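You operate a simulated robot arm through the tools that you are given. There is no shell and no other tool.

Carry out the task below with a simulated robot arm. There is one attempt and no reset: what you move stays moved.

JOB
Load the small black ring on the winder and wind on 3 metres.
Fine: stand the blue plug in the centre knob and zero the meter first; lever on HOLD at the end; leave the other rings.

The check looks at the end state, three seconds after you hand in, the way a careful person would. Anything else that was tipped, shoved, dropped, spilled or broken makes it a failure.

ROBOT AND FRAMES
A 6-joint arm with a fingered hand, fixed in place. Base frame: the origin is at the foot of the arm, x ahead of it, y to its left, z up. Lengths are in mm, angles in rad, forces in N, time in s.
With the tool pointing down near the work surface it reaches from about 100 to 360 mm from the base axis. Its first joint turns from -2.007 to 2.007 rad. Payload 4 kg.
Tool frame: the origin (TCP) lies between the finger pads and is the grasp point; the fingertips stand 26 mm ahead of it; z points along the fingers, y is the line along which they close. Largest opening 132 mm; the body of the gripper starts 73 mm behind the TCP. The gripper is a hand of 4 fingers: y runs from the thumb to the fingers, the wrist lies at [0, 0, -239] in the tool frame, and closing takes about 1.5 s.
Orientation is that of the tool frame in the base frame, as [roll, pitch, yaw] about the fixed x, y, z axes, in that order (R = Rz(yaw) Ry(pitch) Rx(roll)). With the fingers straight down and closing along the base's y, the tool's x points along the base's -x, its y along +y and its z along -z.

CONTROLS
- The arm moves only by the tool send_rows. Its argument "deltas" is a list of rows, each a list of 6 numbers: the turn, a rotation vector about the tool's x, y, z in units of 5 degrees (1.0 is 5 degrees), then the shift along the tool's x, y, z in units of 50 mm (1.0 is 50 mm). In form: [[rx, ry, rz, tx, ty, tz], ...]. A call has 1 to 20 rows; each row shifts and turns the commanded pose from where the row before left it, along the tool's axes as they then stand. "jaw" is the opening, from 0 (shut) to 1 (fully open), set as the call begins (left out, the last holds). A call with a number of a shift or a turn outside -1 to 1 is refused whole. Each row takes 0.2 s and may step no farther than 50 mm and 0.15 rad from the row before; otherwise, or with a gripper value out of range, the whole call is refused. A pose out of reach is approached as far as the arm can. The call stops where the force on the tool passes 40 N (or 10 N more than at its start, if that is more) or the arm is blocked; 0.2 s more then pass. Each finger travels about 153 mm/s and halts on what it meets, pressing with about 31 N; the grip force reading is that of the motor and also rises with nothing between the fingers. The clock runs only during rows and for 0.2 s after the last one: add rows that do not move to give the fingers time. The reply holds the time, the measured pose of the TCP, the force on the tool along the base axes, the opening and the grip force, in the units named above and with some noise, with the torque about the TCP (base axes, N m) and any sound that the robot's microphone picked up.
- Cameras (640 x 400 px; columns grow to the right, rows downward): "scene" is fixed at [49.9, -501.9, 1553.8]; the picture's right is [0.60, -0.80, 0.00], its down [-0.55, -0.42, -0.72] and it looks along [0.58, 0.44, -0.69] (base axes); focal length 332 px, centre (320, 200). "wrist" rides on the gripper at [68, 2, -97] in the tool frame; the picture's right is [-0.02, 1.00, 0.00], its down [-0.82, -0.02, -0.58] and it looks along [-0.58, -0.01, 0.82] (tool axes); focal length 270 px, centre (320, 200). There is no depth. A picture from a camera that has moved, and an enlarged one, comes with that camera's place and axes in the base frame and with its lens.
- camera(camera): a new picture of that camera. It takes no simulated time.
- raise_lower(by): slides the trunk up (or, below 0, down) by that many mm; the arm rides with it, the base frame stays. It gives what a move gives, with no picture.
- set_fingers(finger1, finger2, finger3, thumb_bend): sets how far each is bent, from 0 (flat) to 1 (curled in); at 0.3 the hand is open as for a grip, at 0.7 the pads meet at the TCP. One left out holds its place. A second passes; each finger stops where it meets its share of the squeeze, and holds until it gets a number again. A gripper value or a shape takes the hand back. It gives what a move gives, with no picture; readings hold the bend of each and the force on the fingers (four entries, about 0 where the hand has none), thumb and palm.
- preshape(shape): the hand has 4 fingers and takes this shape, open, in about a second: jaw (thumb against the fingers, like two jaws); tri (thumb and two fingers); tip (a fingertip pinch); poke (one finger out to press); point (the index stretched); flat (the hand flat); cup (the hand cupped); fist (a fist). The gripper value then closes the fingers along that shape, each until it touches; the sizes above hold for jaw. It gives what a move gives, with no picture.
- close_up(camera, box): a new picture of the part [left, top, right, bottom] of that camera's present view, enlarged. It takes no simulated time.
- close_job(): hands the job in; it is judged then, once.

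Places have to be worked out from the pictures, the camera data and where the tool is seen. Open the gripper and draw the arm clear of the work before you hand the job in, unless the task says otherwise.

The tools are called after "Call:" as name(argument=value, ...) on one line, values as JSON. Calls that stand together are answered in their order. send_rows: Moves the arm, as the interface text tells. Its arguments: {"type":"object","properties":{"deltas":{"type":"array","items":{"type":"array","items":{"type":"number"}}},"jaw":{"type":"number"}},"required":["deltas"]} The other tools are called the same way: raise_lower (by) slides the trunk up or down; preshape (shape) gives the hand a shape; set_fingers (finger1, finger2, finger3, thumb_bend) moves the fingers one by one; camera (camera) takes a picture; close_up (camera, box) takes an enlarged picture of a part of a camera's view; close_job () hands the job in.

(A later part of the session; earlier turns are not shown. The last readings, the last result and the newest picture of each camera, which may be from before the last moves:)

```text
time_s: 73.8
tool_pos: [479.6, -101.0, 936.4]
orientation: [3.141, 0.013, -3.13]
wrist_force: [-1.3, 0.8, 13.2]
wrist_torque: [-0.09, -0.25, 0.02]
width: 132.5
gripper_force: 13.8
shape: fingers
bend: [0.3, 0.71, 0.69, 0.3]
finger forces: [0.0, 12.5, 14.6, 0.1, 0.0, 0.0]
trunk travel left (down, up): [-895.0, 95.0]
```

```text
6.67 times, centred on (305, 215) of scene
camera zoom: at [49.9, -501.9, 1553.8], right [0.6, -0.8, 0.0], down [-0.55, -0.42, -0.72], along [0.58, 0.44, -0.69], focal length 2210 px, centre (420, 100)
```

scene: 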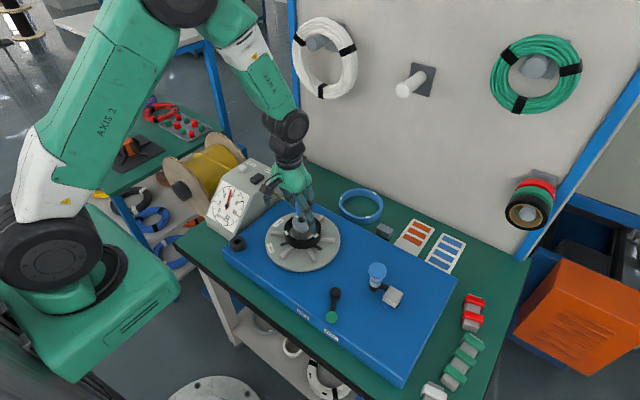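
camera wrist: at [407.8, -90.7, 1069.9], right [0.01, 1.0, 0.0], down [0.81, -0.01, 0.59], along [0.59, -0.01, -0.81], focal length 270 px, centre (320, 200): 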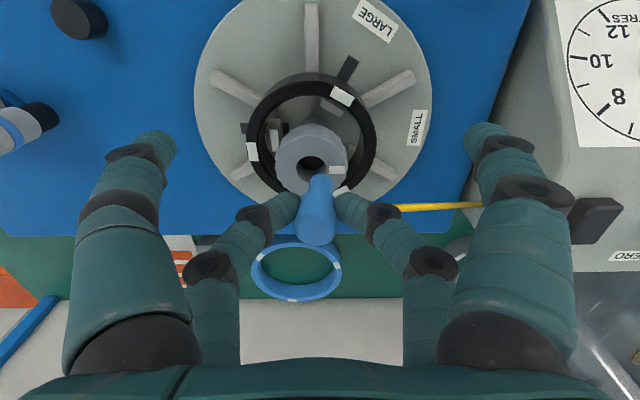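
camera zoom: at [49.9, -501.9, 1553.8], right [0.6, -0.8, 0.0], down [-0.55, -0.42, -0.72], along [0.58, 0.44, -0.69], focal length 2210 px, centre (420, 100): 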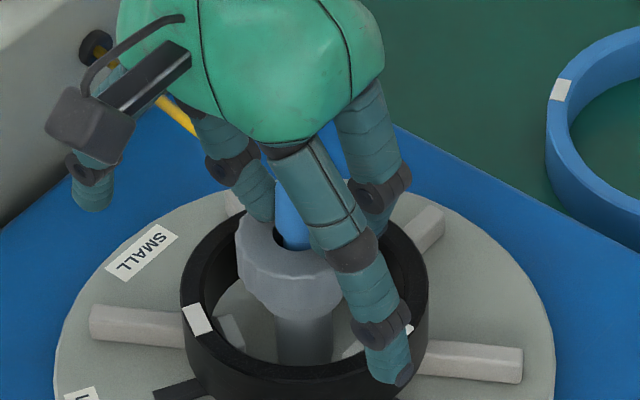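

The plug has bottomed in the knob hole (13 N up). I ease up a millimetre and open fingers 2 and 3 to let it stand.

Call:
send_rows(deltas=[[0, 0, 0, 0, 0, -0.03], [0, 0, 0, 0, 0, 0]])

Call:
set_fingers(finger2=0.55, finger3=0.55)

Call:
close_up(camera="wrist", box=[250, 120, 390, 260])

Call:
close_up(camera="scene", box=[275, 185, 335, 245])

```text
time_s: 74.3
tool_pos: [479.4, -100.2, 936.7]
orientation: [-3.14, 0.014, -3.128]
wrist_force: [0.4, 1.2, 6.6]
wrist_torque: [-0.02, -0.14, -0.03]
width: 132.5
gripper_force: 10.9
shape: fingers
bend: [0.3, 0.71, 0.69, 0.3]
finger forces: [0.0, 11.8, 11.1, 0.0, 0.1, 0.1]
trunk travel left (down, up): [-895.0, 95.0]
```

```text
time_s: 75.3
tool_pos: [479.4, -100.8, 938.6]
orientation: [-3.14, 0.015, -3.128]
wrist_force: [2.8, 0.3, 27.6]
wrist_torque: [0.01, -0.51, -0.04]
width: 132.6
gripper_force: 14.1
shape: fingers
bend: [0.3, 0.64, 0.64, 0.3]
finger forces: [0.0, 13.9, 14.2, 0.1, 0.0, 0.0]
trunk travel left (down, up): [-895.0, 95.0]
```

```text
2.86 times, centred on (320, 190) of wrist
camera zoom: at [408.9, -97.4, 1033.9], right [0.01, 1.0, 0.0], down [0.81, -0.01, 0.59], along [0.59, -0.01, -0.81], focal length 772 px, centre (320, 229)
```

zoom: 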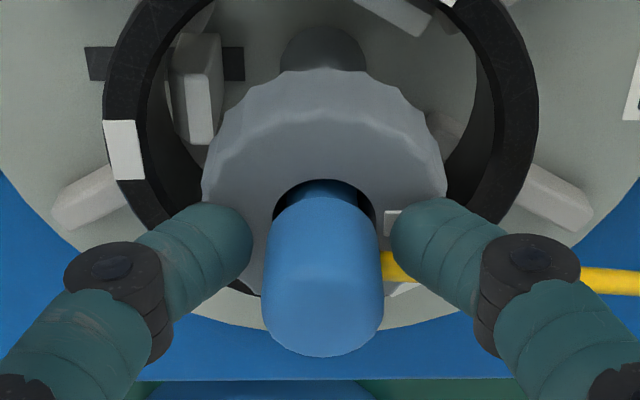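

```text
6.67 times, centred on (305, 215) of scene
camera zoom: at [49.9, -501.9, 1553.8], right [0.6, -0.8, 0.0], down [-0.55, -0.42, -0.72], along [0.58, 0.44, -0.69], focal length 2210 px, centre (420, 100)
```

zoom: 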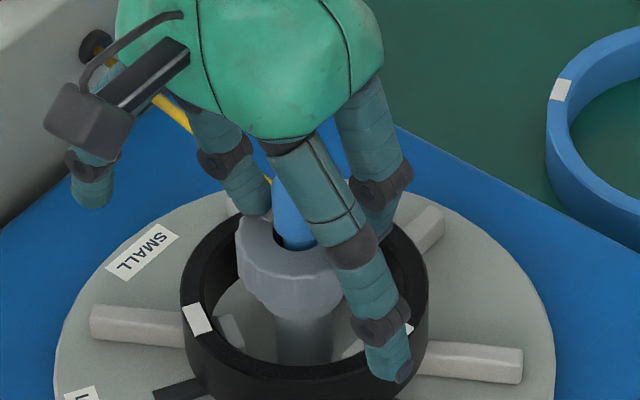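

The plug is released and upright; the opening fingertips now press on the knob top. I raise the hand to free them, then open further.

Call:
send_rows(deltas=[[0, 0, 0, 0, 0, -0.1], [0, 0, 0, 0, 0, -0.15], [0, 0, 0, 0, 0, 0]])

Call:
close_up(camera="wrist", box=[250, 120, 390, 260])

```text
time_s: 76.2
tool_pos: [478.2, -101.0, 948.9]
orientation: [-3.14, 0.009, -3.129]
wrist_force: [0.0, -0.5, 1.1]
wrist_torque: [0.01, 0.02, 0.01]
width: 132.6
gripper_force: 0.0
shape: fingers
bend: [0.3, 0.55, 0.55, 0.3]
finger forces: [0.0, 0.0, 0.1, 0.1, 0.0, 0.1]
trunk travel left (down, up): [-895.0, 95.0]
```

```text
2.86 times, centred on (320, 190) of wrist
camera zoom: at [409.1, -97.6, 1044.6], right [0.01, 1.0, 0.0], down [0.81, -0.01, 0.59], along [0.59, -0.01, -0.81], focal length 772 px, centre (320, 229)
```

zoom: 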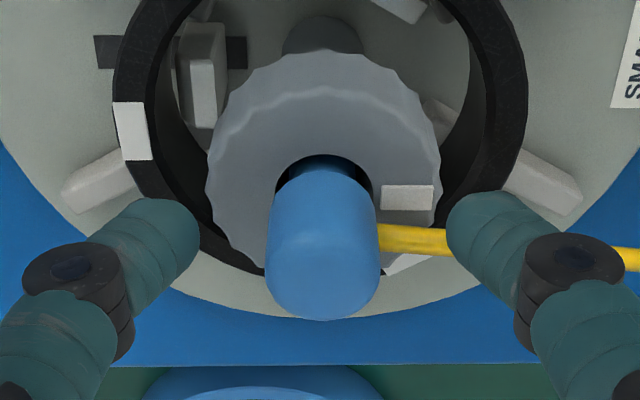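

The plug stands upright in the knob with the yarn leading off to the meter. I raise the hand clear, straight up.

Call:
send_rows(deltas=[[0, 0, 0, 0.05, 0, -0.3], [0, 0, 0, 0.1, 0, -0.6], [0, 0, 0, 0.2, 0, -0.7], [0, 0, 0, 0.6, 0, -0.2], [0, 0, 0, 0.6, 0, 0], [0, 0, 0, 0, 0, 0]])

Call:
camera(camera="wrist")

Call:
close_up(camera="scene", box=[230, 160, 340, 260])

```text
time_s: 77.5
tool_pos: [400.0, -101.5, 1038.3]
orientation: [3.141, 0.013, -3.128]
wrist_force: [0.4, 0.5, 0.4]
wrist_torque: [0.0, 0.01, -0.01]
width: 132.4
gripper_force: 0.1
shape: fingers
bend: [0.3, 0.55, 0.55, 0.3]
finger forces: [0.1, 0.1, 0.0, 0.0, 0.1, 0.0]
trunk travel left (down, up): [-895.0, 95.0]
```

```text
taken
camera wrist: at [329.9, -98.8, 1134.1], right [0.01, 1.0, 0.0], down [0.81, -0.01, 0.59], along [0.59, -0.01, -0.81], focal length 270 px, centre (320, 200)
```

wrist: 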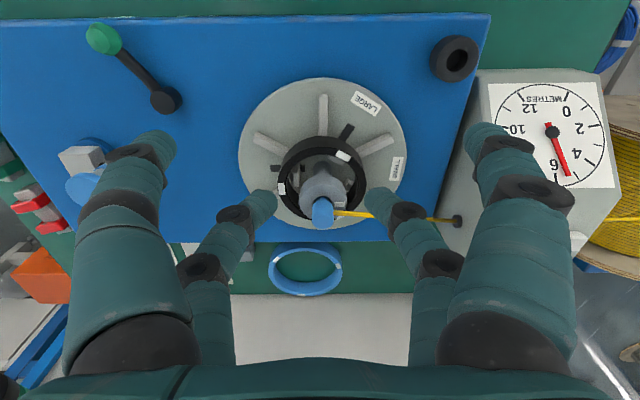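

```text
4.00 times, centred on (285, 210) of scene
camera zoom: at [49.9, -501.9, 1553.8], right [0.6, -0.8, 0.0], down [-0.55, -0.42, -0.72], along [0.58, 0.44, -0.69], focal length 1326 px, centre (460, 160)
```

zoom: 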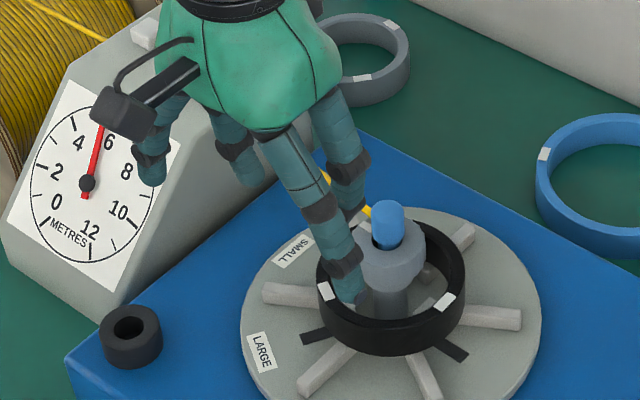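

Ring loaded and plug standing with the yarn running to the meter. Next I zero the meter: I take the poke shape and see where the pressing finger is.

Call:
preshape(shape="poke")

Call:
camera(camera="wrist")

Call:
close_up(camera="scene", box=[210, 130, 330, 250])

```text
time_s: 78.5
tool_pos: [400.6, -102.8, 1038.0]
orientation: [3.141, 0.013, -3.131]
wrist_force: [-0.4, -0.2, 0.3]
wrist_torque: [0.01, -0.01, 0.01]
width: 0.0
gripper_force: 0.0
shape: poke
bend: [1.0, 1.0, 1.0, 0.34]
finger forces: [0.0, 0.1, 0.0, 0.1, 0.1, 0.0]
trunk travel left (down, up): [-895.0, 95.0]
```

```text
taken
camera wrist: at [330.0, -98.8, 1134.1], right [0.01, 1.0, 0.0], down [0.81, -0.01, 0.59], along [0.59, -0.01, -0.81], focal length 270 px, centre (320, 200)
```

wrist: 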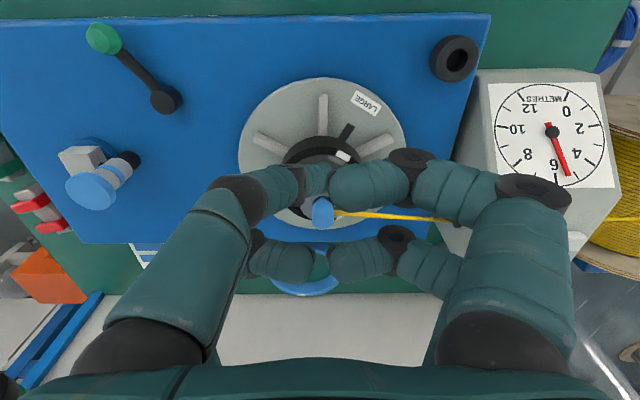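

```text
3.33 times, centred on (270, 190) of scene
camera zoom: at [49.9, -501.9, 1553.8], right [0.6, -0.8, 0.0], down [-0.55, -0.42, -0.72], along [0.58, 0.44, -0.69], focal length 1105 px, centre (487, 233)
```

zoom: 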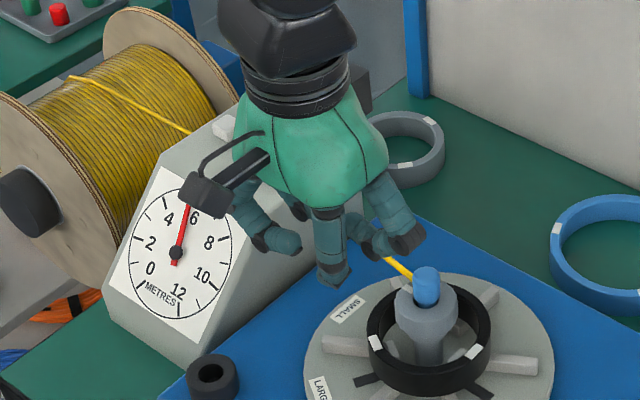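

Call:
close_up(camera="wrist", box=[190, 120, 470, 300])

Call:
close_up(camera="scene", box=[245, 150, 305, 220])

```text
2.22 times, centred on (330, 210) of wrist
camera zoom: at [330.0, -98.8, 1134.1], right [0.01, 1.0, 0.0], down [0.81, -0.01, 0.59], along [0.59, -0.01, -0.81], focal length 601 px, centre (298, 178)
```

zoom: 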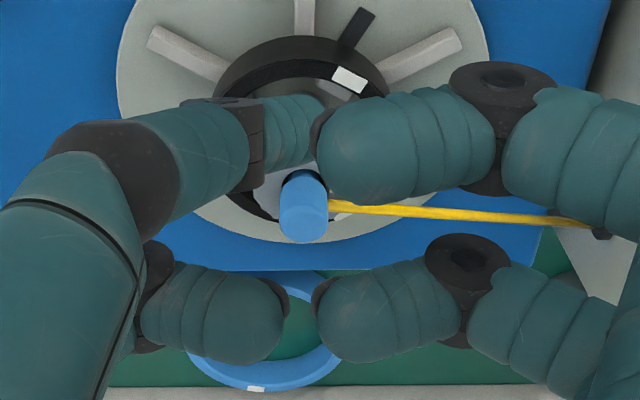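

```text
5.71 times, centred on (275, 185) of scene
camera zoom: at [49.9, -501.9, 1553.8], right [0.6, -0.8, 0.0], down [-0.55, -0.42, -0.72], along [0.58, 0.44, -0.69], focal length 1894 px, centre (577, 286)
```

zoom: 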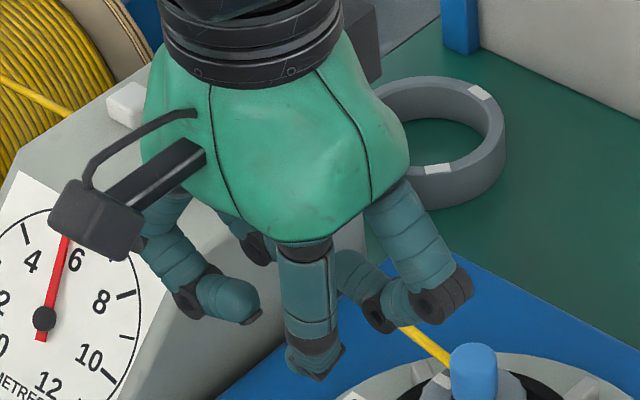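

The poke shape keeps the thumb folded under, which is not clear to aim with. I try the pointing shape instead.

Call:
preshape(shape="point")

Call:
camera(camera="wrist")

Call:
close_up(camera="scene", box=[235, 140, 315, 230])

```text
time_s: 79.3
tool_pos: [399.7, -101.1, 1038.7]
orientation: [3.14, 0.012, -3.129]
wrist_force: [-0.1, -0.9, 0.6]
wrist_torque: [-0.03, 0.01, -0.02]
width: 0.0
gripper_force: 0.0
shape: point
bend: [0.24, 0.99, 1.0, 0.39]
finger forces: [0.1, 0.1, 0.0, 0.0, 0.0, 0.1]
trunk travel left (down, up): [-895.0, 95.0]
```

```text
taken
camera wrist: at [330.1, -98.8, 1134.2], right [0.01, 1.0, 0.0], down [0.81, -0.01, 0.59], along [0.59, -0.01, -0.81], focal length 270 px, centre (320, 200)
```

wrist: 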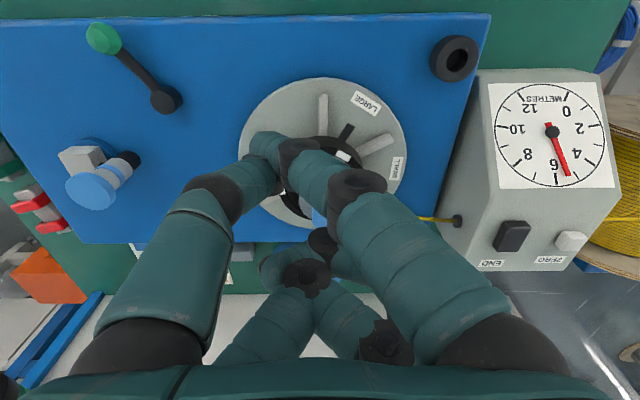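

```text
4.44 times, centred on (275, 185) of scene
camera zoom: at [49.9, -501.9, 1553.8], right [0.6, -0.8, 0.0], down [-0.55, -0.42, -0.72], along [0.58, 0.44, -0.69], focal length 1473 px, centre (520, 267)
```

zoom: 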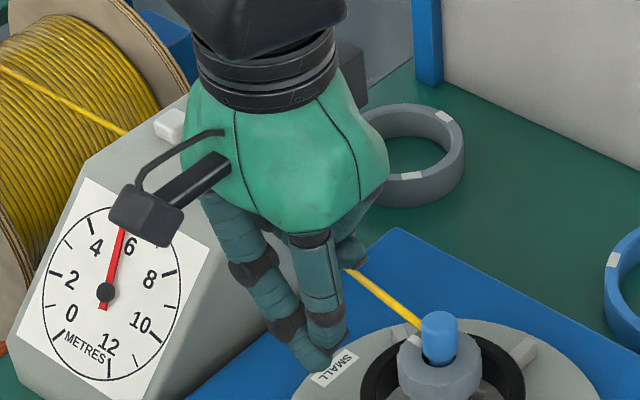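

The index now points down and inward, its tip at about tool (20,−26,19). I judge the ZERO button top near (561,195,900); I move the hand over it at a safe height and check.

Call:
send_rows(deltas=[[0, 0, 0, -0.411, 0.71, 0.04], [0, 0, 0, -0.411, 0.71, 0.04], [0, 0, 0, -0.411, 0.71, 0.04], [0, 0, 0, -0.411, 0.71, 0.04], [0, 0, 0, -0.411, 0.71, 0.04], [0, 0, 0, -0.411, 0.71, 0.04], [0, 0, 0, -0.411, 0.71, 0.04], [0, 0, 0, -0.411, 0.71, 0.04], [0, 0, 0, -0.411, 0.71, 0.04], [0, 0, 0, 0, 0, 0]])

Call:
camera(camera="wrist")

Call:
close_up(camera="scene", box=[200, 110, 310, 220])

```text
time_s: 81.5
tool_pos: [580.0, 220.6, 1023.4]
orientation: [-3.141, 0.013, -3.13]
wrist_force: [-0.2, -1.1, 0.1]
wrist_torque: [0.01, 0.01, -0.01]
width: 0.2
gripper_force: 0.0
shape: point
bend: [0.11, 0.99, 1.0, 0.43]
finger forces: [0.1, 0.1, 0.0, 0.0, 0.0, 0.0]
trunk travel left (down, up): [-895.0, 95.0]
```

```text
taken
camera wrist: at [510.0, 223.2, 1118.4], right [0.01, 1.0, 0.0], down [0.81, -0.01, 0.59], along [0.59, -0.01, -0.81], focal length 270 px, centre (320, 200)
```

wrist: 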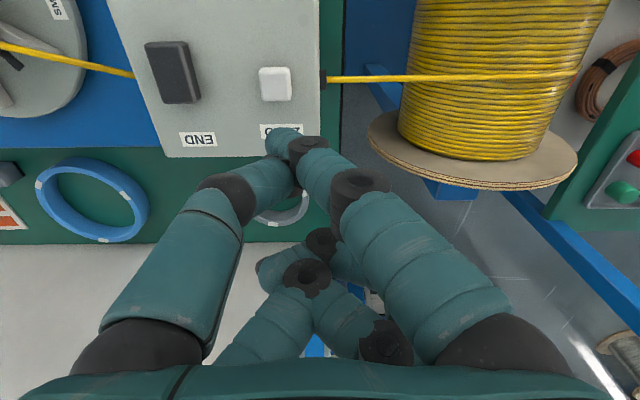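

```text
3.64 times, centred on (255, 165) of scene
camera zoom: at [49.9, -501.9, 1553.8], right [0.6, -0.8, 0.0], down [-0.55, -0.42, -0.72], along [0.58, 0.44, -0.69], focal length 1205 px, centre (556, 327)
```

zoom: 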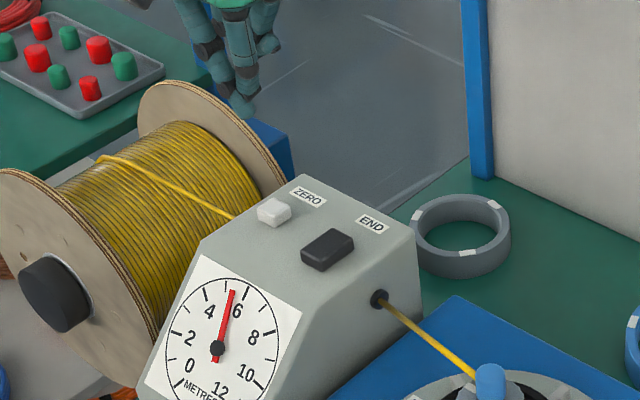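

The ZERO button is at about (558,188,905) and the index tip at about (558,202,1003). I shift 13.5 mm right and come down most of the way.

Call:
send_rows(deltas=[[0, 0, 0, 0, -0.27, 0.3], [0, 0, 0, 0, 0, 0.5], [0, 0, 0, 0, 0, 0.5], [0, 0, 0, 0, 0, 0]])

Call:
close_up(camera="wrist", box=[180, 40, 380, 200])

Call:
close_up(camera="scene", box=[205, 125, 285, 205])

```text
time_s: 82.5
tool_pos: [583.0, 205.7, 957.4]
orientation: [3.141, 0.011, -3.128]
wrist_force: [0.0, 0.4, 0.5]
wrist_torque: [0.01, -0.03, 0.01]
width: 0.0
gripper_force: 0.1
shape: point
bend: [0.11, 0.99, 1.0, 0.44]
finger forces: [0.0, 0.0, 0.1, 0.0, 0.0, 0.1]
trunk travel left (down, up): [-895.0, 95.0]
```

```text
2.50 times, centred on (280, 120) of wrist
camera zoom: at [511.9, 209.1, 1053.3], right [0.01, 1.0, 0.0], down [0.81, -0.01, 0.59], along [0.59, -0.01, -0.81], focal length 676 px, centre (420, 400)
```

zoom: 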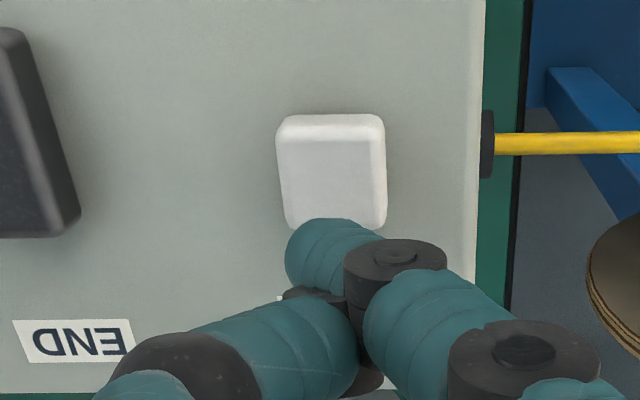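

```text
5.00 times, centred on (245, 165) of scene
camera zoom: at [49.9, -501.9, 1553.8], right [0.6, -0.8, 0.0], down [-0.55, -0.42, -0.72], along [0.58, 0.44, -0.69], focal length 1657 px, centre (695, 375)
```

zoom: 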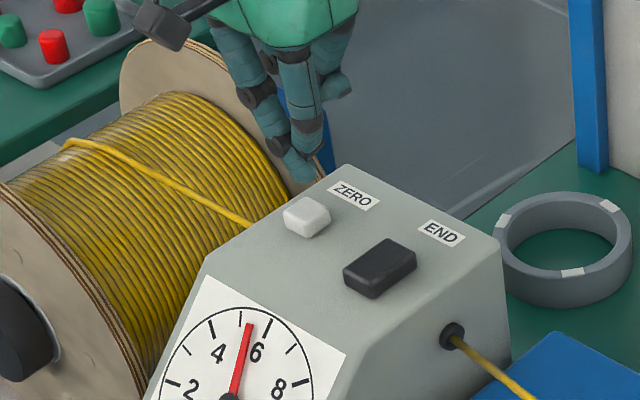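

The tip will land on the button, about 4 mm too far forward. I correct and descend to just above it.

Call:
send_rows(deltas=[[0, 0, 0, 0.08, 0, 0.2], [0, 0, 0, 0, 0, 0.2], [0, 0, 0, 0, 0, 0]])

Call:
close_up(camera="wrist", box=[180, 40, 380, 200])

Call:
close_up(camera="scene", box=[215, 130, 275, 190])

```text
time_s: 83.3
tool_pos: [577.4, 207.8, 937.4]
orientation: [-3.141, 0.011, -3.129]
wrist_force: [-0.4, -0.5, 2.6]
wrist_torque: [-0.06, 0.07, 0.01]
width: 0.0
gripper_force: 0.1
shape: point
bend: [0.12, 0.99, 1.0, 0.45]
finger forces: [0.0, 0.0, 0.1, 0.0, 0.1, 0.0]
trunk travel left (down, up): [-895.0, 95.0]
heard: click
```

```text
2.50 times, centred on (280, 120) of wrist
camera zoom: at [508.1, 209.5, 1033.6], right [0.01, 1.0, 0.0], down [0.81, -0.01, 0.59], along [0.59, -0.01, -0.81], focal length 676 px, centre (420, 400)
```

zoom: 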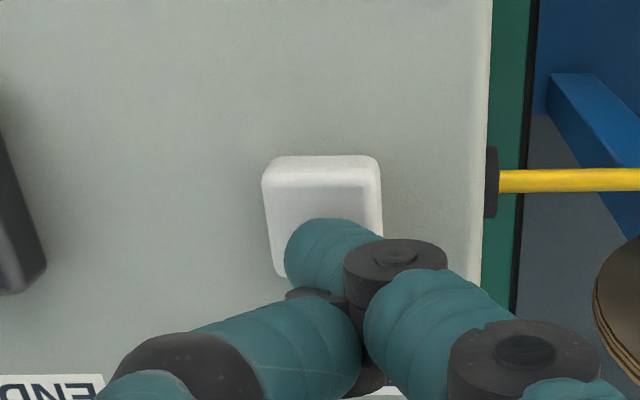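

```text
6.67 times, centred on (245, 160) of scene
camera zoom: at [49.9, -501.9, 1553.8], right [0.6, -0.8, 0.0], down [-0.55, -0.42, -0.72], along [0.58, 0.44, -0.69], focal length 2210 px, centre (820, 467)
```

zoom: 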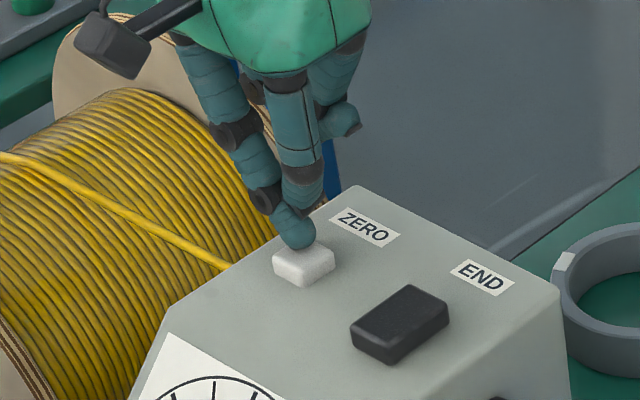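

A click was heard as the fingertip touched ZERO. I raise the hand off the button and read the dial.

Call:
send_rows(deltas=[[0, 0, 0, 0, 0, -0.4], [0, 0, 0, 0, 0, -0.8], [0, 0, 0, 0, 0, 0]])

Call:
close_up(camera="scene", box=[195, 150, 295, 250])

```text
time_s: 84.2
tool_pos: [576.5, 207.4, 997.3]
orientation: [-3.141, 0.011, -3.126]
wrist_force: [0.4, -0.7, -0.1]
wrist_torque: [-0.01, -0.01, 0.01]
width: 0.0
gripper_force: 0.0
shape: point
bend: [0.12, 0.99, 1.0, 0.45]
finger forces: [0.0, 0.0, 0.0, 0.0, 0.1, 0.1]
trunk travel left (down, up): [-895.0, 95.0]
```

```text
4.00 times, centred on (245, 200) of scene
camera zoom: at [49.9, -501.9, 1553.8], right [0.6, -0.8, 0.0], down [-0.55, -0.42, -0.72], along [0.58, 0.44, -0.69], focal length 1326 px, centre (620, 200)
```

zoom: 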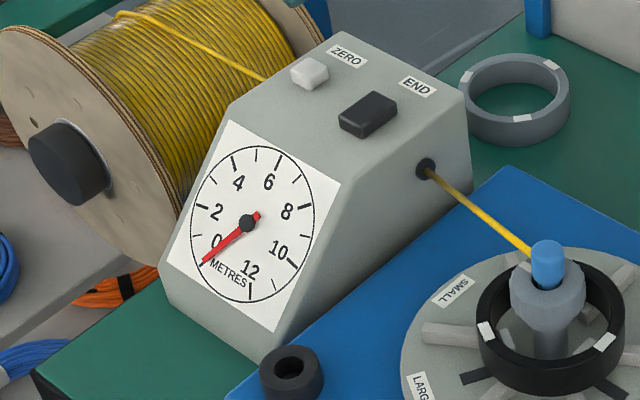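

The meter now reads 0, the plug and ring are in place. I move to the crank for a close look, passing well above the plug.

Call:
send_rows(deltas=[[0, 0, 0, 0, 0, -0.5], [0, 0, 0, 0.307, -0.907, 0], [0, 0, 0, 0.307, -0.907, 0], [0, 0, 0, 0.307, -0.907, 0], [0, 0, 0, 0.307, -0.907, 0], [0, 0, 0, 0.307, -0.907, 0], [0, 0, 0, 0.307, -0.907, 0], [0, 0, 0, 0.307, -0.907, 0], [0, 0, 0, 0.307, -0.907, 0], [0, 0, 0, 0.307, -0.907, 0], [0, 0, 0, 0.307, -0.907, 0], [0, 0, 0, 0.307, -0.907, 0], [0, 0, 0, 0.307, -0.907, 0], [0, 0, 0, 0, 0, 0]])

Call:
preshape(shape="jaw")

Call:
camera(camera="wrist")

Call:
camera(camera="scene")

```text
time_s: 87.2
tool_pos: [400.6, -340.3, 1021.3]
orientation: [-3.14, 0.012, -3.128]
wrist_force: [-0.4, -0.7, -0.1]
wrist_torque: [0.05, -0.01, 0.01]
width: 0.1
gripper_force: 0.1
shape: point
bend: [0.11, 0.99, 1.0, 0.45]
finger forces: [0.0, 0.1, 0.0, 0.0, 0.1, 0.0]
trunk travel left (down, up): [-895.0, 95.0]
```

```text
time_s: 88.0
tool_pos: [400.1, -339.4, 1019.6]
orientation: [3.141, 0.012, -3.13]
wrist_force: [0.4, 0.2, 0.0]
wrist_torque: [0.0, 0.0, 0.0]
width: 131.9
gripper_force: 0.0
shape: jaw
bend: [0.3, 0.3, 0.3, 0.3]
finger forces: [0.1, 0.1, 0.0, 0.0, 0.0, 0.0]
trunk travel left (down, up): [-895.0, 95.0]
```

```text
taken
camera wrist: at [330.5, -337.2, 1116.2], right [0.01, 1.0, 0.0], down [0.81, -0.01, 0.59], along [0.59, -0.01, -0.81], focal length 270 px, centre (320, 200)
```

wrist: 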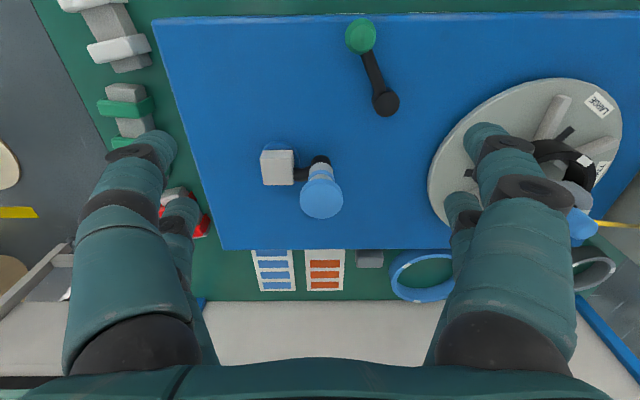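

```text
taken
```

scene: 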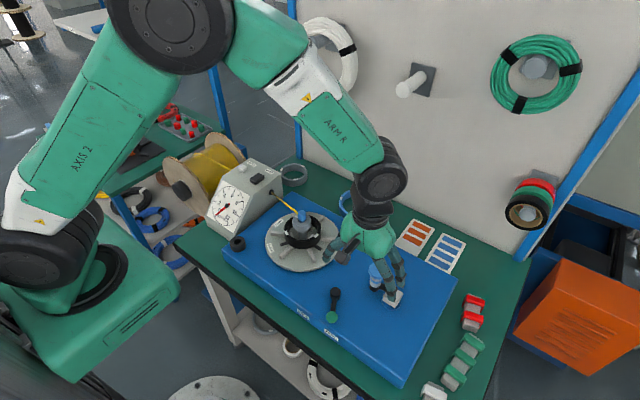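

Call:
close_up(camera="wrist", box=[230, 100, 390, 240])

Call:
close_up(camera="scene", box=[340, 250, 420, 320])

```text
2.86 times, centred on (310, 170) of wrist
camera zoom: at [330.5, -337.2, 1116.2], right [0.01, 1.0, 0.0], down [0.81, -0.01, 0.59], along [0.59, -0.01, -0.81], focal length 772 px, centre (349, 286)
```

zoom: 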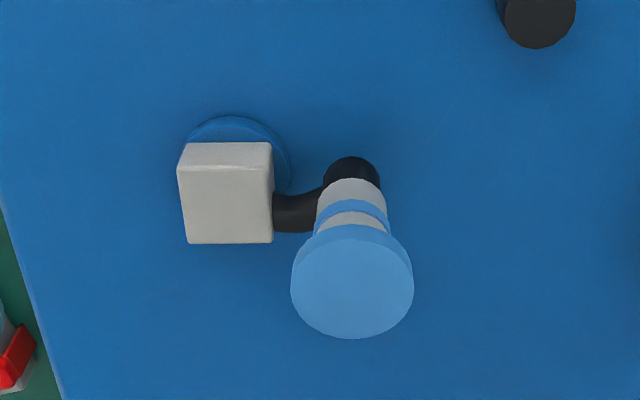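

```text
5.71 times, centred on (380, 285) of scene
camera zoom: at [49.9, -501.9, 1553.8], right [0.6, -0.8, 0.0], down [-0.55, -0.42, -0.72], along [0.58, 0.44, -0.69], focal length 1894 px, centre (-23, -286)
```

zoom: 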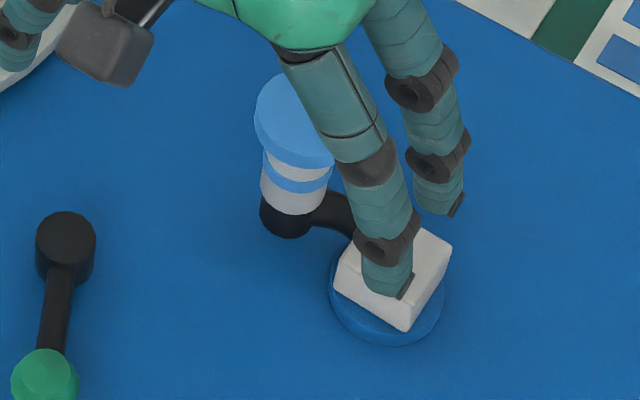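

The cap top is at about (479,−339,907), cap 41 mm, shaft 26 mm wide, hub centre near (482,−388): a crank of ~49 mm radius. I bring the half-open hand over the handle and down so the digits can cage the shaft beneath the cap.

Call:
send_rows(deltas=[[0, 0, 0, -0.8, -0.01, 0], [0, 0, 0, -0.78, -0.01, 0], [0, 0, 0, 0, 0, 0.6], [0, 0, 0, 0, 0, 0.6], [0, 0, 0, 0, 0, 0]], jaw=0.5)

Call:
camera(camera="wrist")

Call:
close_up(camera="scene", box=[330, 230, 430, 320])

```text
time_s: 89.2
tool_pos: [481.4, -338.9, 961.6]
orientation: [-3.141, 0.013, -3.128]
wrist_force: [0.0, -0.1, -0.2]
wrist_torque: [0.01, 0.02, -0.01]
width: 66.5
gripper_force: 0.0
shape: jaw
bend: [0.73, 0.73, 0.73, 0.7]
finger forces: [0.1, 0.0, 0.0, 0.0, 0.1, 0.0]
trunk travel left (down, up): [-895.0, 95.0]
```

```text
taken
camera wrist: at [410.9, -337.0, 1057.0], right [0.01, 1.0, 0.0], down [0.81, -0.01, 0.59], along [0.59, -0.01, -0.81], focal length 270 px, centre (320, 200)
```

wrist: 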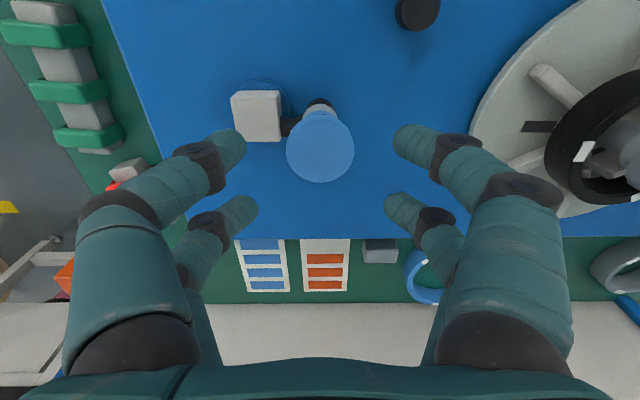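

```text
4.44 times, centred on (380, 275) of scene
camera zoom: at [49.9, -501.9, 1553.8], right [0.6, -0.8, 0.0], down [-0.55, -0.42, -0.72], along [0.58, 0.44, -0.69], focal length 1473 px, centre (53, -133)
```

zoom: 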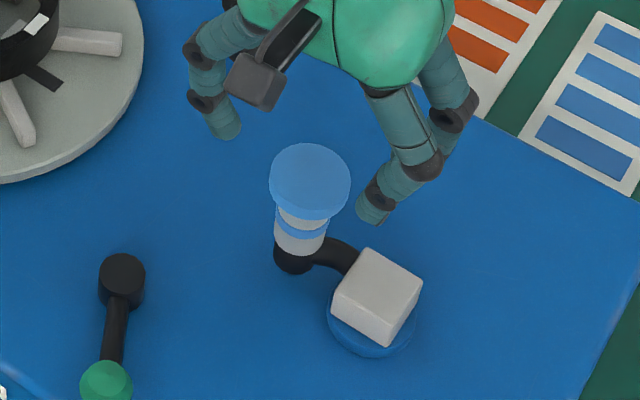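

The handle is centred between the digits. I descend to z≈885, with tips beside the shaft below the cap.

Call:
send_rows(deltas=[[0, 0, 0, 0.03, 0.01, 0.4], [0, 0, 0, 0, 0, 0.4], [0, 0, 0, 0, 0, 0.4], [0, 0, 0, 0, 0, 0.32], [0, 0, 0, 0, 0, 0]])

Call:
camera(camera="wrist")

Call:
close_up(camera="scene", box=[330, 230, 430, 320])

```text
time_s: 90.5
tool_pos: [480.5, -340.0, 885.1]
orientation: [-3.141, 0.013, -3.131]
wrist_force: [-0.3, -0.1, 0.1]
wrist_torque: [-0.03, 0.0, -0.01]
width: 66.5
gripper_force: 0.0
shape: jaw
bend: [0.73, 0.73, 0.73, 0.7]
finger forces: [0.0, 0.1, 0.1, 0.0, 0.0, 0.0]
trunk travel left (down, up): [-895.0, 95.0]
```

```text
taken
camera wrist: at [410.9, -337.3, 981.0], right [0.01, 1.0, 0.0], down [0.81, -0.01, 0.59], along [0.59, -0.01, -0.81], focal length 270 px, centre (320, 200)
```

wrist: 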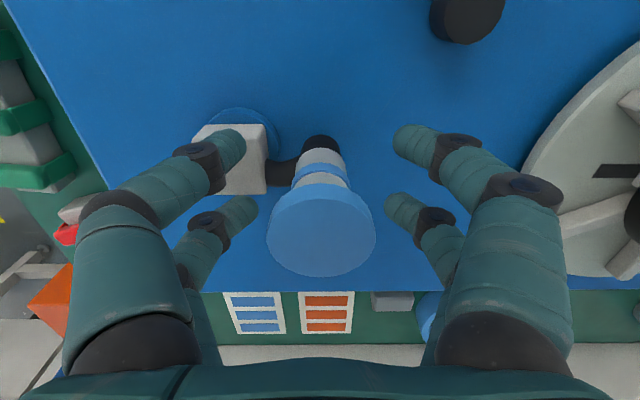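

```text
4.44 times, centred on (380, 275) of scene
camera zoom: at [49.9, -501.9, 1553.8], right [0.6, -0.8, 0.0], down [-0.55, -0.42, -0.72], along [0.58, 0.44, -0.69], focal length 1473 px, centre (53, -133)
```

zoom: 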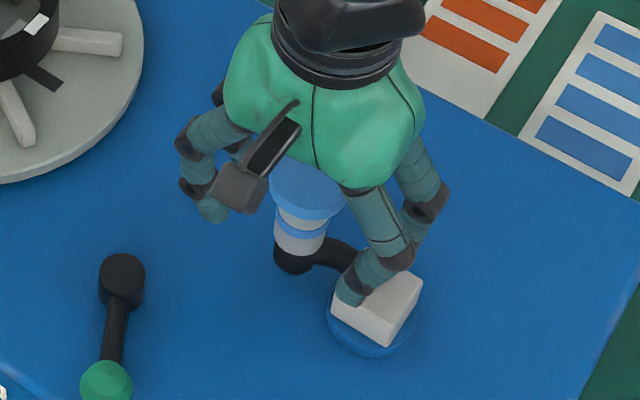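

The digits surround the shaft under the cap without contact. I close to a narrow opening and check what they meet.

Call:
send_rows(deltas=[[0, 0, 0, 0, 0, 0], [0, 0, 0, 0, 0, 0], [0, 0, 0, 0, 0, 0], [0, 0, 0, 0, 0, 0]], jaw=0.15)

Call:
camera(camera="wrist")

Call:
close_up(camera="scene", box=[330, 230, 430, 320])

```text
time_s: 91.5
tool_pos: [480.6, -340.6, 884.8]
orientation: [-3.141, 0.011, -3.129]
wrist_force: [0.7, 0.2, 0.6]
wrist_torque: [0.01, -0.02, -0.02]
width: 20.0
gripper_force: 0.1
shape: jaw
bend: [0.73, 0.73, 0.73, 0.7]
finger forces: [0.1, 0.0, 0.1, 0.0, 0.0, 0.0]
trunk travel left (down, up): [-895.0, 95.0]
```

```text
taken
camera wrist: at [410.8, -337.2, 981.0], right [0.01, 1.0, 0.0], down [0.81, -0.01, 0.59], along [0.59, -0.01, -0.81], focal length 270 px, centre (320, 200)
```

wrist: 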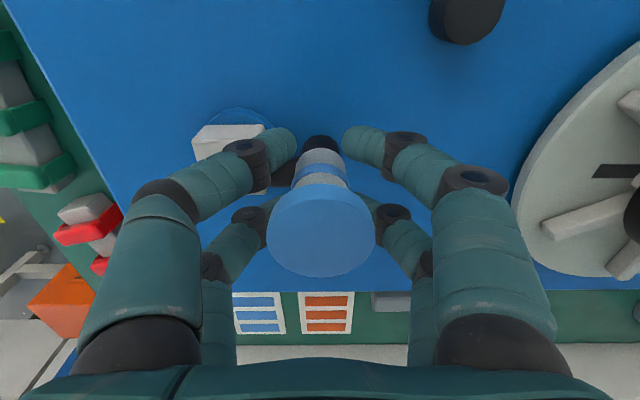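

```text
4.44 times, centred on (380, 275) of scene
camera zoom: at [49.9, -501.9, 1553.8], right [0.6, -0.8, 0.0], down [-0.55, -0.42, -0.72], along [0.58, 0.44, -0.69], focal length 1473 px, centre (53, -133)
```

zoom: 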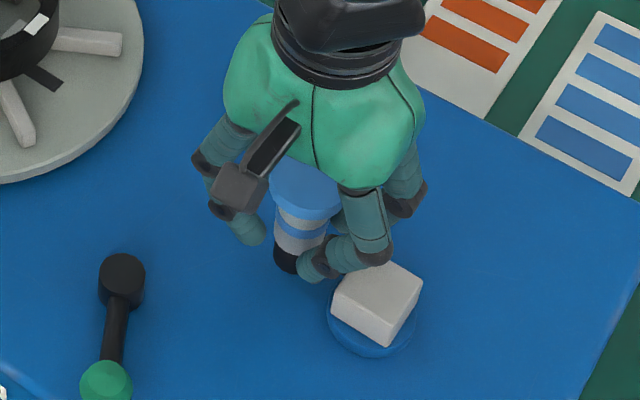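

At a 20 mm opening the four digits form a loose cage around the shaft (about 1.7 mm slack). I test the crank with a small clockwise arc (+x) and watch force, wheel and meter.

Call:
send_rows(deltas=[[0, 0, 0, -0.17, -0.01, 0], [0, 0, 0, -0.17, -0.035, 0], [0, 0, 0, 0, 0, 0]])

Call:
camera(camera="wrist")

Call:
camera(camera="scene")

Call:
close_up(camera="scene", box=[200, 170, 340, 270])

```text
time_s: 92.2
tool_pos: [497.3, -342.2, 885.2]
orientation: [-3.139, 0.011, -3.13]
wrist_force: [0.1, 2.3, 0.3]
wrist_torque: [0.05, 0.0, -0.04]
width: 20.5
gripper_force: 0.1
shape: jaw
bend: [0.72, 0.73, 0.73, 0.7]
finger forces: [2.4, 0.1, 0.0, 0.0, 0.1, 0.0]
trunk travel left (down, up): [-895.0, 95.0]
```

```text
taken
camera wrist: at [427.5, -339.2, 981.4], right [0.01, 1.0, 0.0], down [0.81, -0.01, 0.59], along [0.59, -0.01, -0.81], focal length 270 px, centre (320, 200)
```

wrist: 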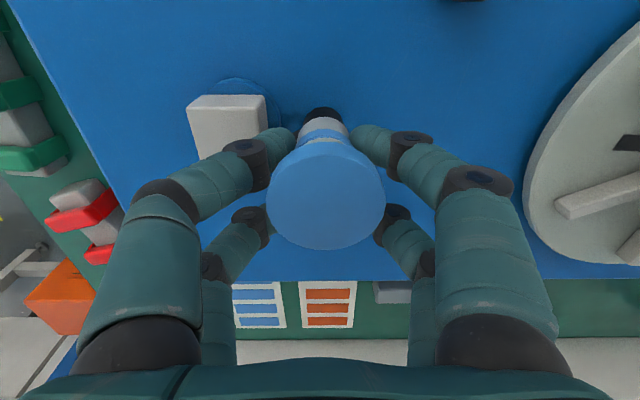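

```text
taken
```

scene: 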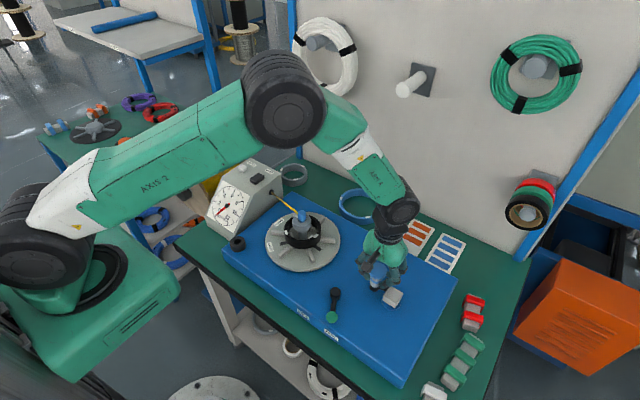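

```text
4.00 times, centred on (270, 220) of scene
camera zoom: at [49.9, -501.9, 1553.8], right [0.6, -0.8, 0.0], down [-0.55, -0.42, -0.72], along [0.58, 0.44, -0.69], focal length 1326 px, centre (520, 120)
```

zoom: 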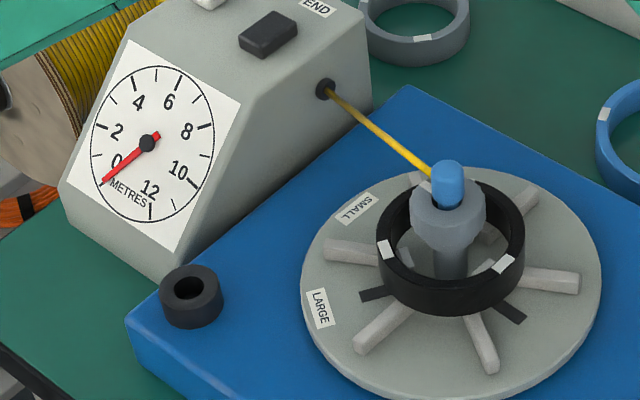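

The hand moved 17 mm but the crank stayed: the shaft is slimmer than I thought and slipped between the near pair. I look closely before choosing a better hold.

Call:
close_up(camera="wrist", box=[240, 80, 400, 260])

Call:
close_up(camera="scene", box=[350, 245, 410, 310])

```text
2.22 times, centred on (320, 170) of wrist
camera zoom: at [427.5, -339.2, 981.4], right [0.01, 1.0, 0.0], down [0.81, -0.01, 0.59], along [0.59, -0.01, -0.81], focal length 601 px, centre (320, 267)
```

zoom: 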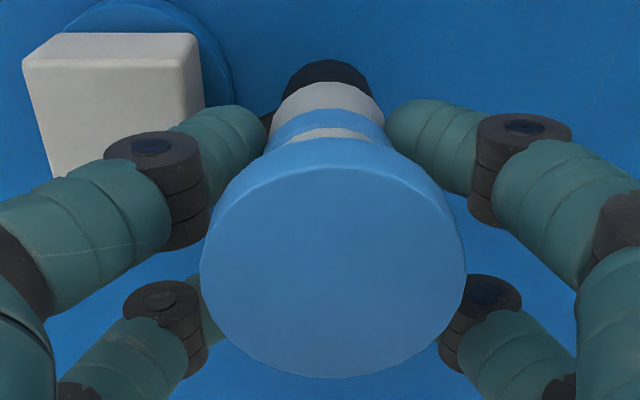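

```text
6.15 times, centred on (380, 278) of scene
camera zoom: at [49.9, -501.9, 1553.8], right [0.6, -0.8, 0.0], down [-0.55, -0.42, -0.72], along [0.58, 0.44, -0.69], focal length 2040 px, centre (-49, -277)
```

zoom: 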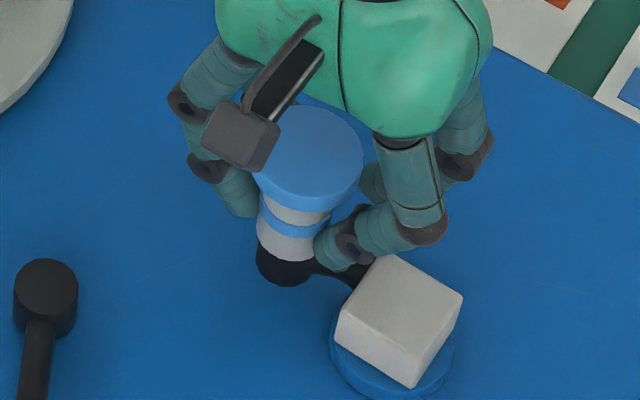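

The shaft (≈23 mm) now sits right between thumb and finger 1. I close firmly so this pair grips it, then try the crank again with a small clockwise arc.

Call:
send_rows(deltas=[[0, 0, 0, 0.04, 0.05, 0], [0, 0, 0, 0, 0, 0], [0, 0, 0, 0, 0, 0], [0, 0, 0, 0, 0, 0], [0, 0, 0, 0, 0, 0]], jaw=0.0)

Call:
close_up(camera="wrist", box=[240, 80, 400, 260])

```text
time_s: 93.5
tool_pos: [495.2, -340.4, 884.5]
orientation: [-3.141, 0.012, -3.128]
wrist_force: [-1.0, -3.8, -3.8]
wrist_torque: [-0.12, -0.06, 0.04]
width: 7.3
gripper_force: 30.9
shape: jaw
bend: [0.73, 0.63, 0.63, 0.7]
finger forces: [24.6, 0.0, 0.1, 0.1, 26.6, 0.1]
trunk travel left (down, up): [-895.0, 95.0]
```

```text
2.22 times, centred on (320, 170) of wrist
camera zoom: at [425.5, -337.4, 981.1], right [0.01, 1.0, 0.0], down [0.81, -0.01, 0.59], along [0.59, -0.01, -0.81], focal length 601 px, centre (320, 267)
```

zoom: 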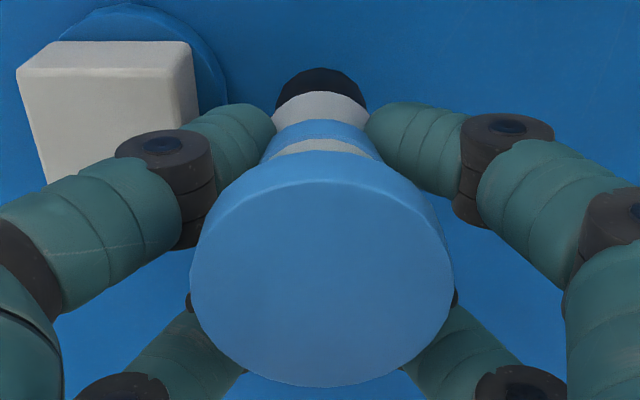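

Firm grip on the shaft (≈25 N each side). I try 15° clockwise.

Call:
send_rows(deltas=[[0, 0, 0, -0.13, 0, 0], [0, 0, 0, -0.13, -0.02, 0], [0, 0, 0, 0, 0, 0]])

Call:
close_up(camera="scene", box=[200, 170, 340, 270])

Call:
close_up(camera="wrist", box=[240, 80, 400, 260])

```text
time_s: 94.2
tool_pos: [512.4, -342.2, 886.1]
orientation: [-3.14, 0.015, -3.129]
wrist_force: [5.8, -7.5, -5.1]
wrist_torque: [0.02, -0.1, -0.02]
width: 3.2
gripper_force: 30.9
shape: jaw
bend: [0.76, 0.63, 0.62, 0.72]
finger forces: [0.0, 0.1, 0.3, 0.0, 2.5, 0.1]
trunk travel left (down, up): [-895.0, 95.0]
```

```text
4.00 times, centred on (270, 220) of scene
camera zoom: at [49.9, -501.9, 1553.8], right [0.6, -0.8, 0.0], down [-0.55, -0.42, -0.72], along [0.58, 0.44, -0.69], focal length 1326 px, centre (520, 120)
```

zoom: 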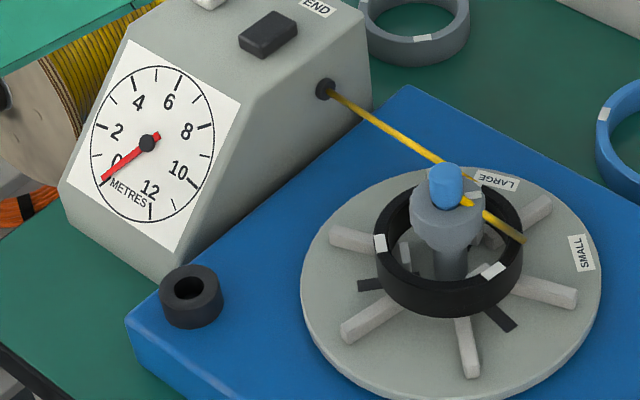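

```text
2.22 times, centred on (320, 170) of wrist
camera zoom: at [442.0, -339.5, 980.9], right [0.01, 1.0, 0.0], down [0.81, -0.01, 0.59], along [0.59, -0.01, -0.81], focal length 601 px, centre (320, 267)
```

zoom: 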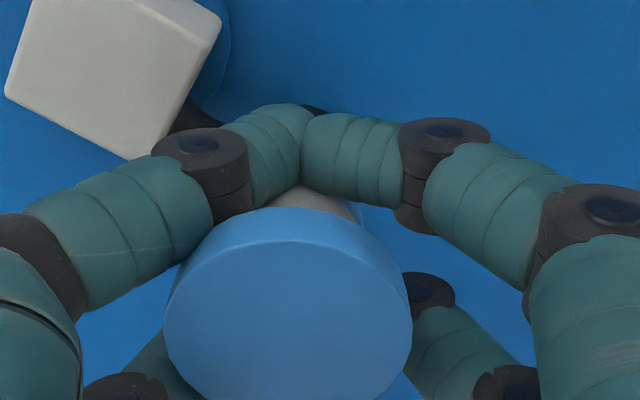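

Success in principle: turning the crank ~32° clockwise turned the wheel ~132° (about 4:1) and the yarn now leads onto the ring. The hold is poor though, so I open, centre over the cap at about (506,−346) and raise to cage the 41 mm cap with four fingertips instead.

Call:
send_rows(deltas=[[0, 0, 0, 0, 0, 0], [0, 0, 0, 0, 0, 0], [0, 0, 0, 0.13, -0.08, 0], [0, 0, 0, 0, 0, -0.4], [0, 0, 0, 0, 0, -0.4], [0, 0, 0, 0, 0, 0]], jaw=0.6)

Call:
camera(camera="wrist")

Call:
close_up(camera="scene", box=[340, 230, 430, 320])

Call:
close_up(camera="scene", box=[195, 160, 345, 270])

```text
time_s: 95.7
tool_pos: [500.6, -345.2, 925.5]
orientation: [3.141, 0.009, -3.129]
wrist_force: [-0.2, -0.2, 0.7]
wrist_torque: [0.0, 0.01, 0.0]
width: 78.9
gripper_force: 0.0
shape: jaw
bend: [0.71, 0.71, 0.71, 0.7]
finger forces: [0.0, 0.1, 0.0, 0.0, 0.0, 0.1]
trunk travel left (down, up): [-895.0, 95.0]
```

```text
taken
camera wrist: at [431.2, -341.7, 1021.4], right [0.01, 1.0, 0.0], down [0.81, -0.01, 0.59], along [0.59, -0.01, -0.81], focal length 270 px, centre (320, 200)
```

wrist: 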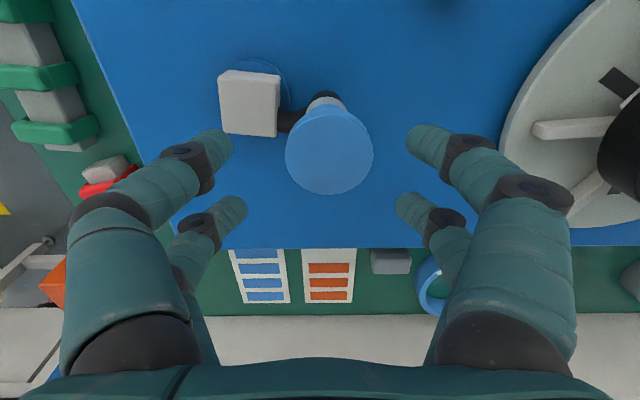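

```text
4.44 times, centred on (385, 275) of scene
camera zoom: at [49.9, -501.9, 1553.8], right [0.6, -0.8, 0.0], down [-0.55, -0.42, -0.72], along [0.58, 0.44, -0.69], focal length 1473 px, centre (31, -133)
```

zoom: 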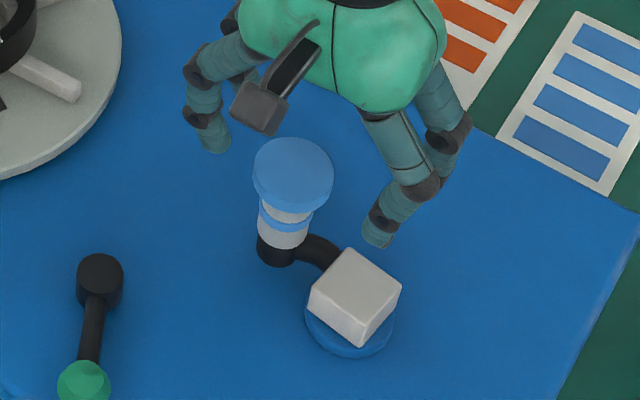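

```text
3.64 times, centred on (270, 215) of scene
camera zoom: at [49.9, -501.9, 1553.8], right [0.6, -0.8, 0.0], down [-0.55, -0.42, -0.72], along [0.58, 0.44, -0.69], focal length 1205 px, centre (502, 146)
```

zoom: 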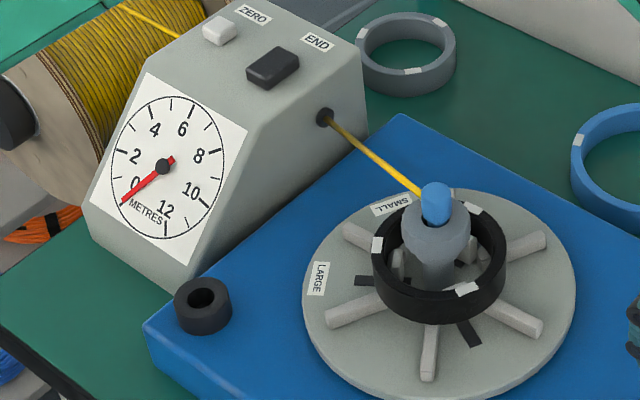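

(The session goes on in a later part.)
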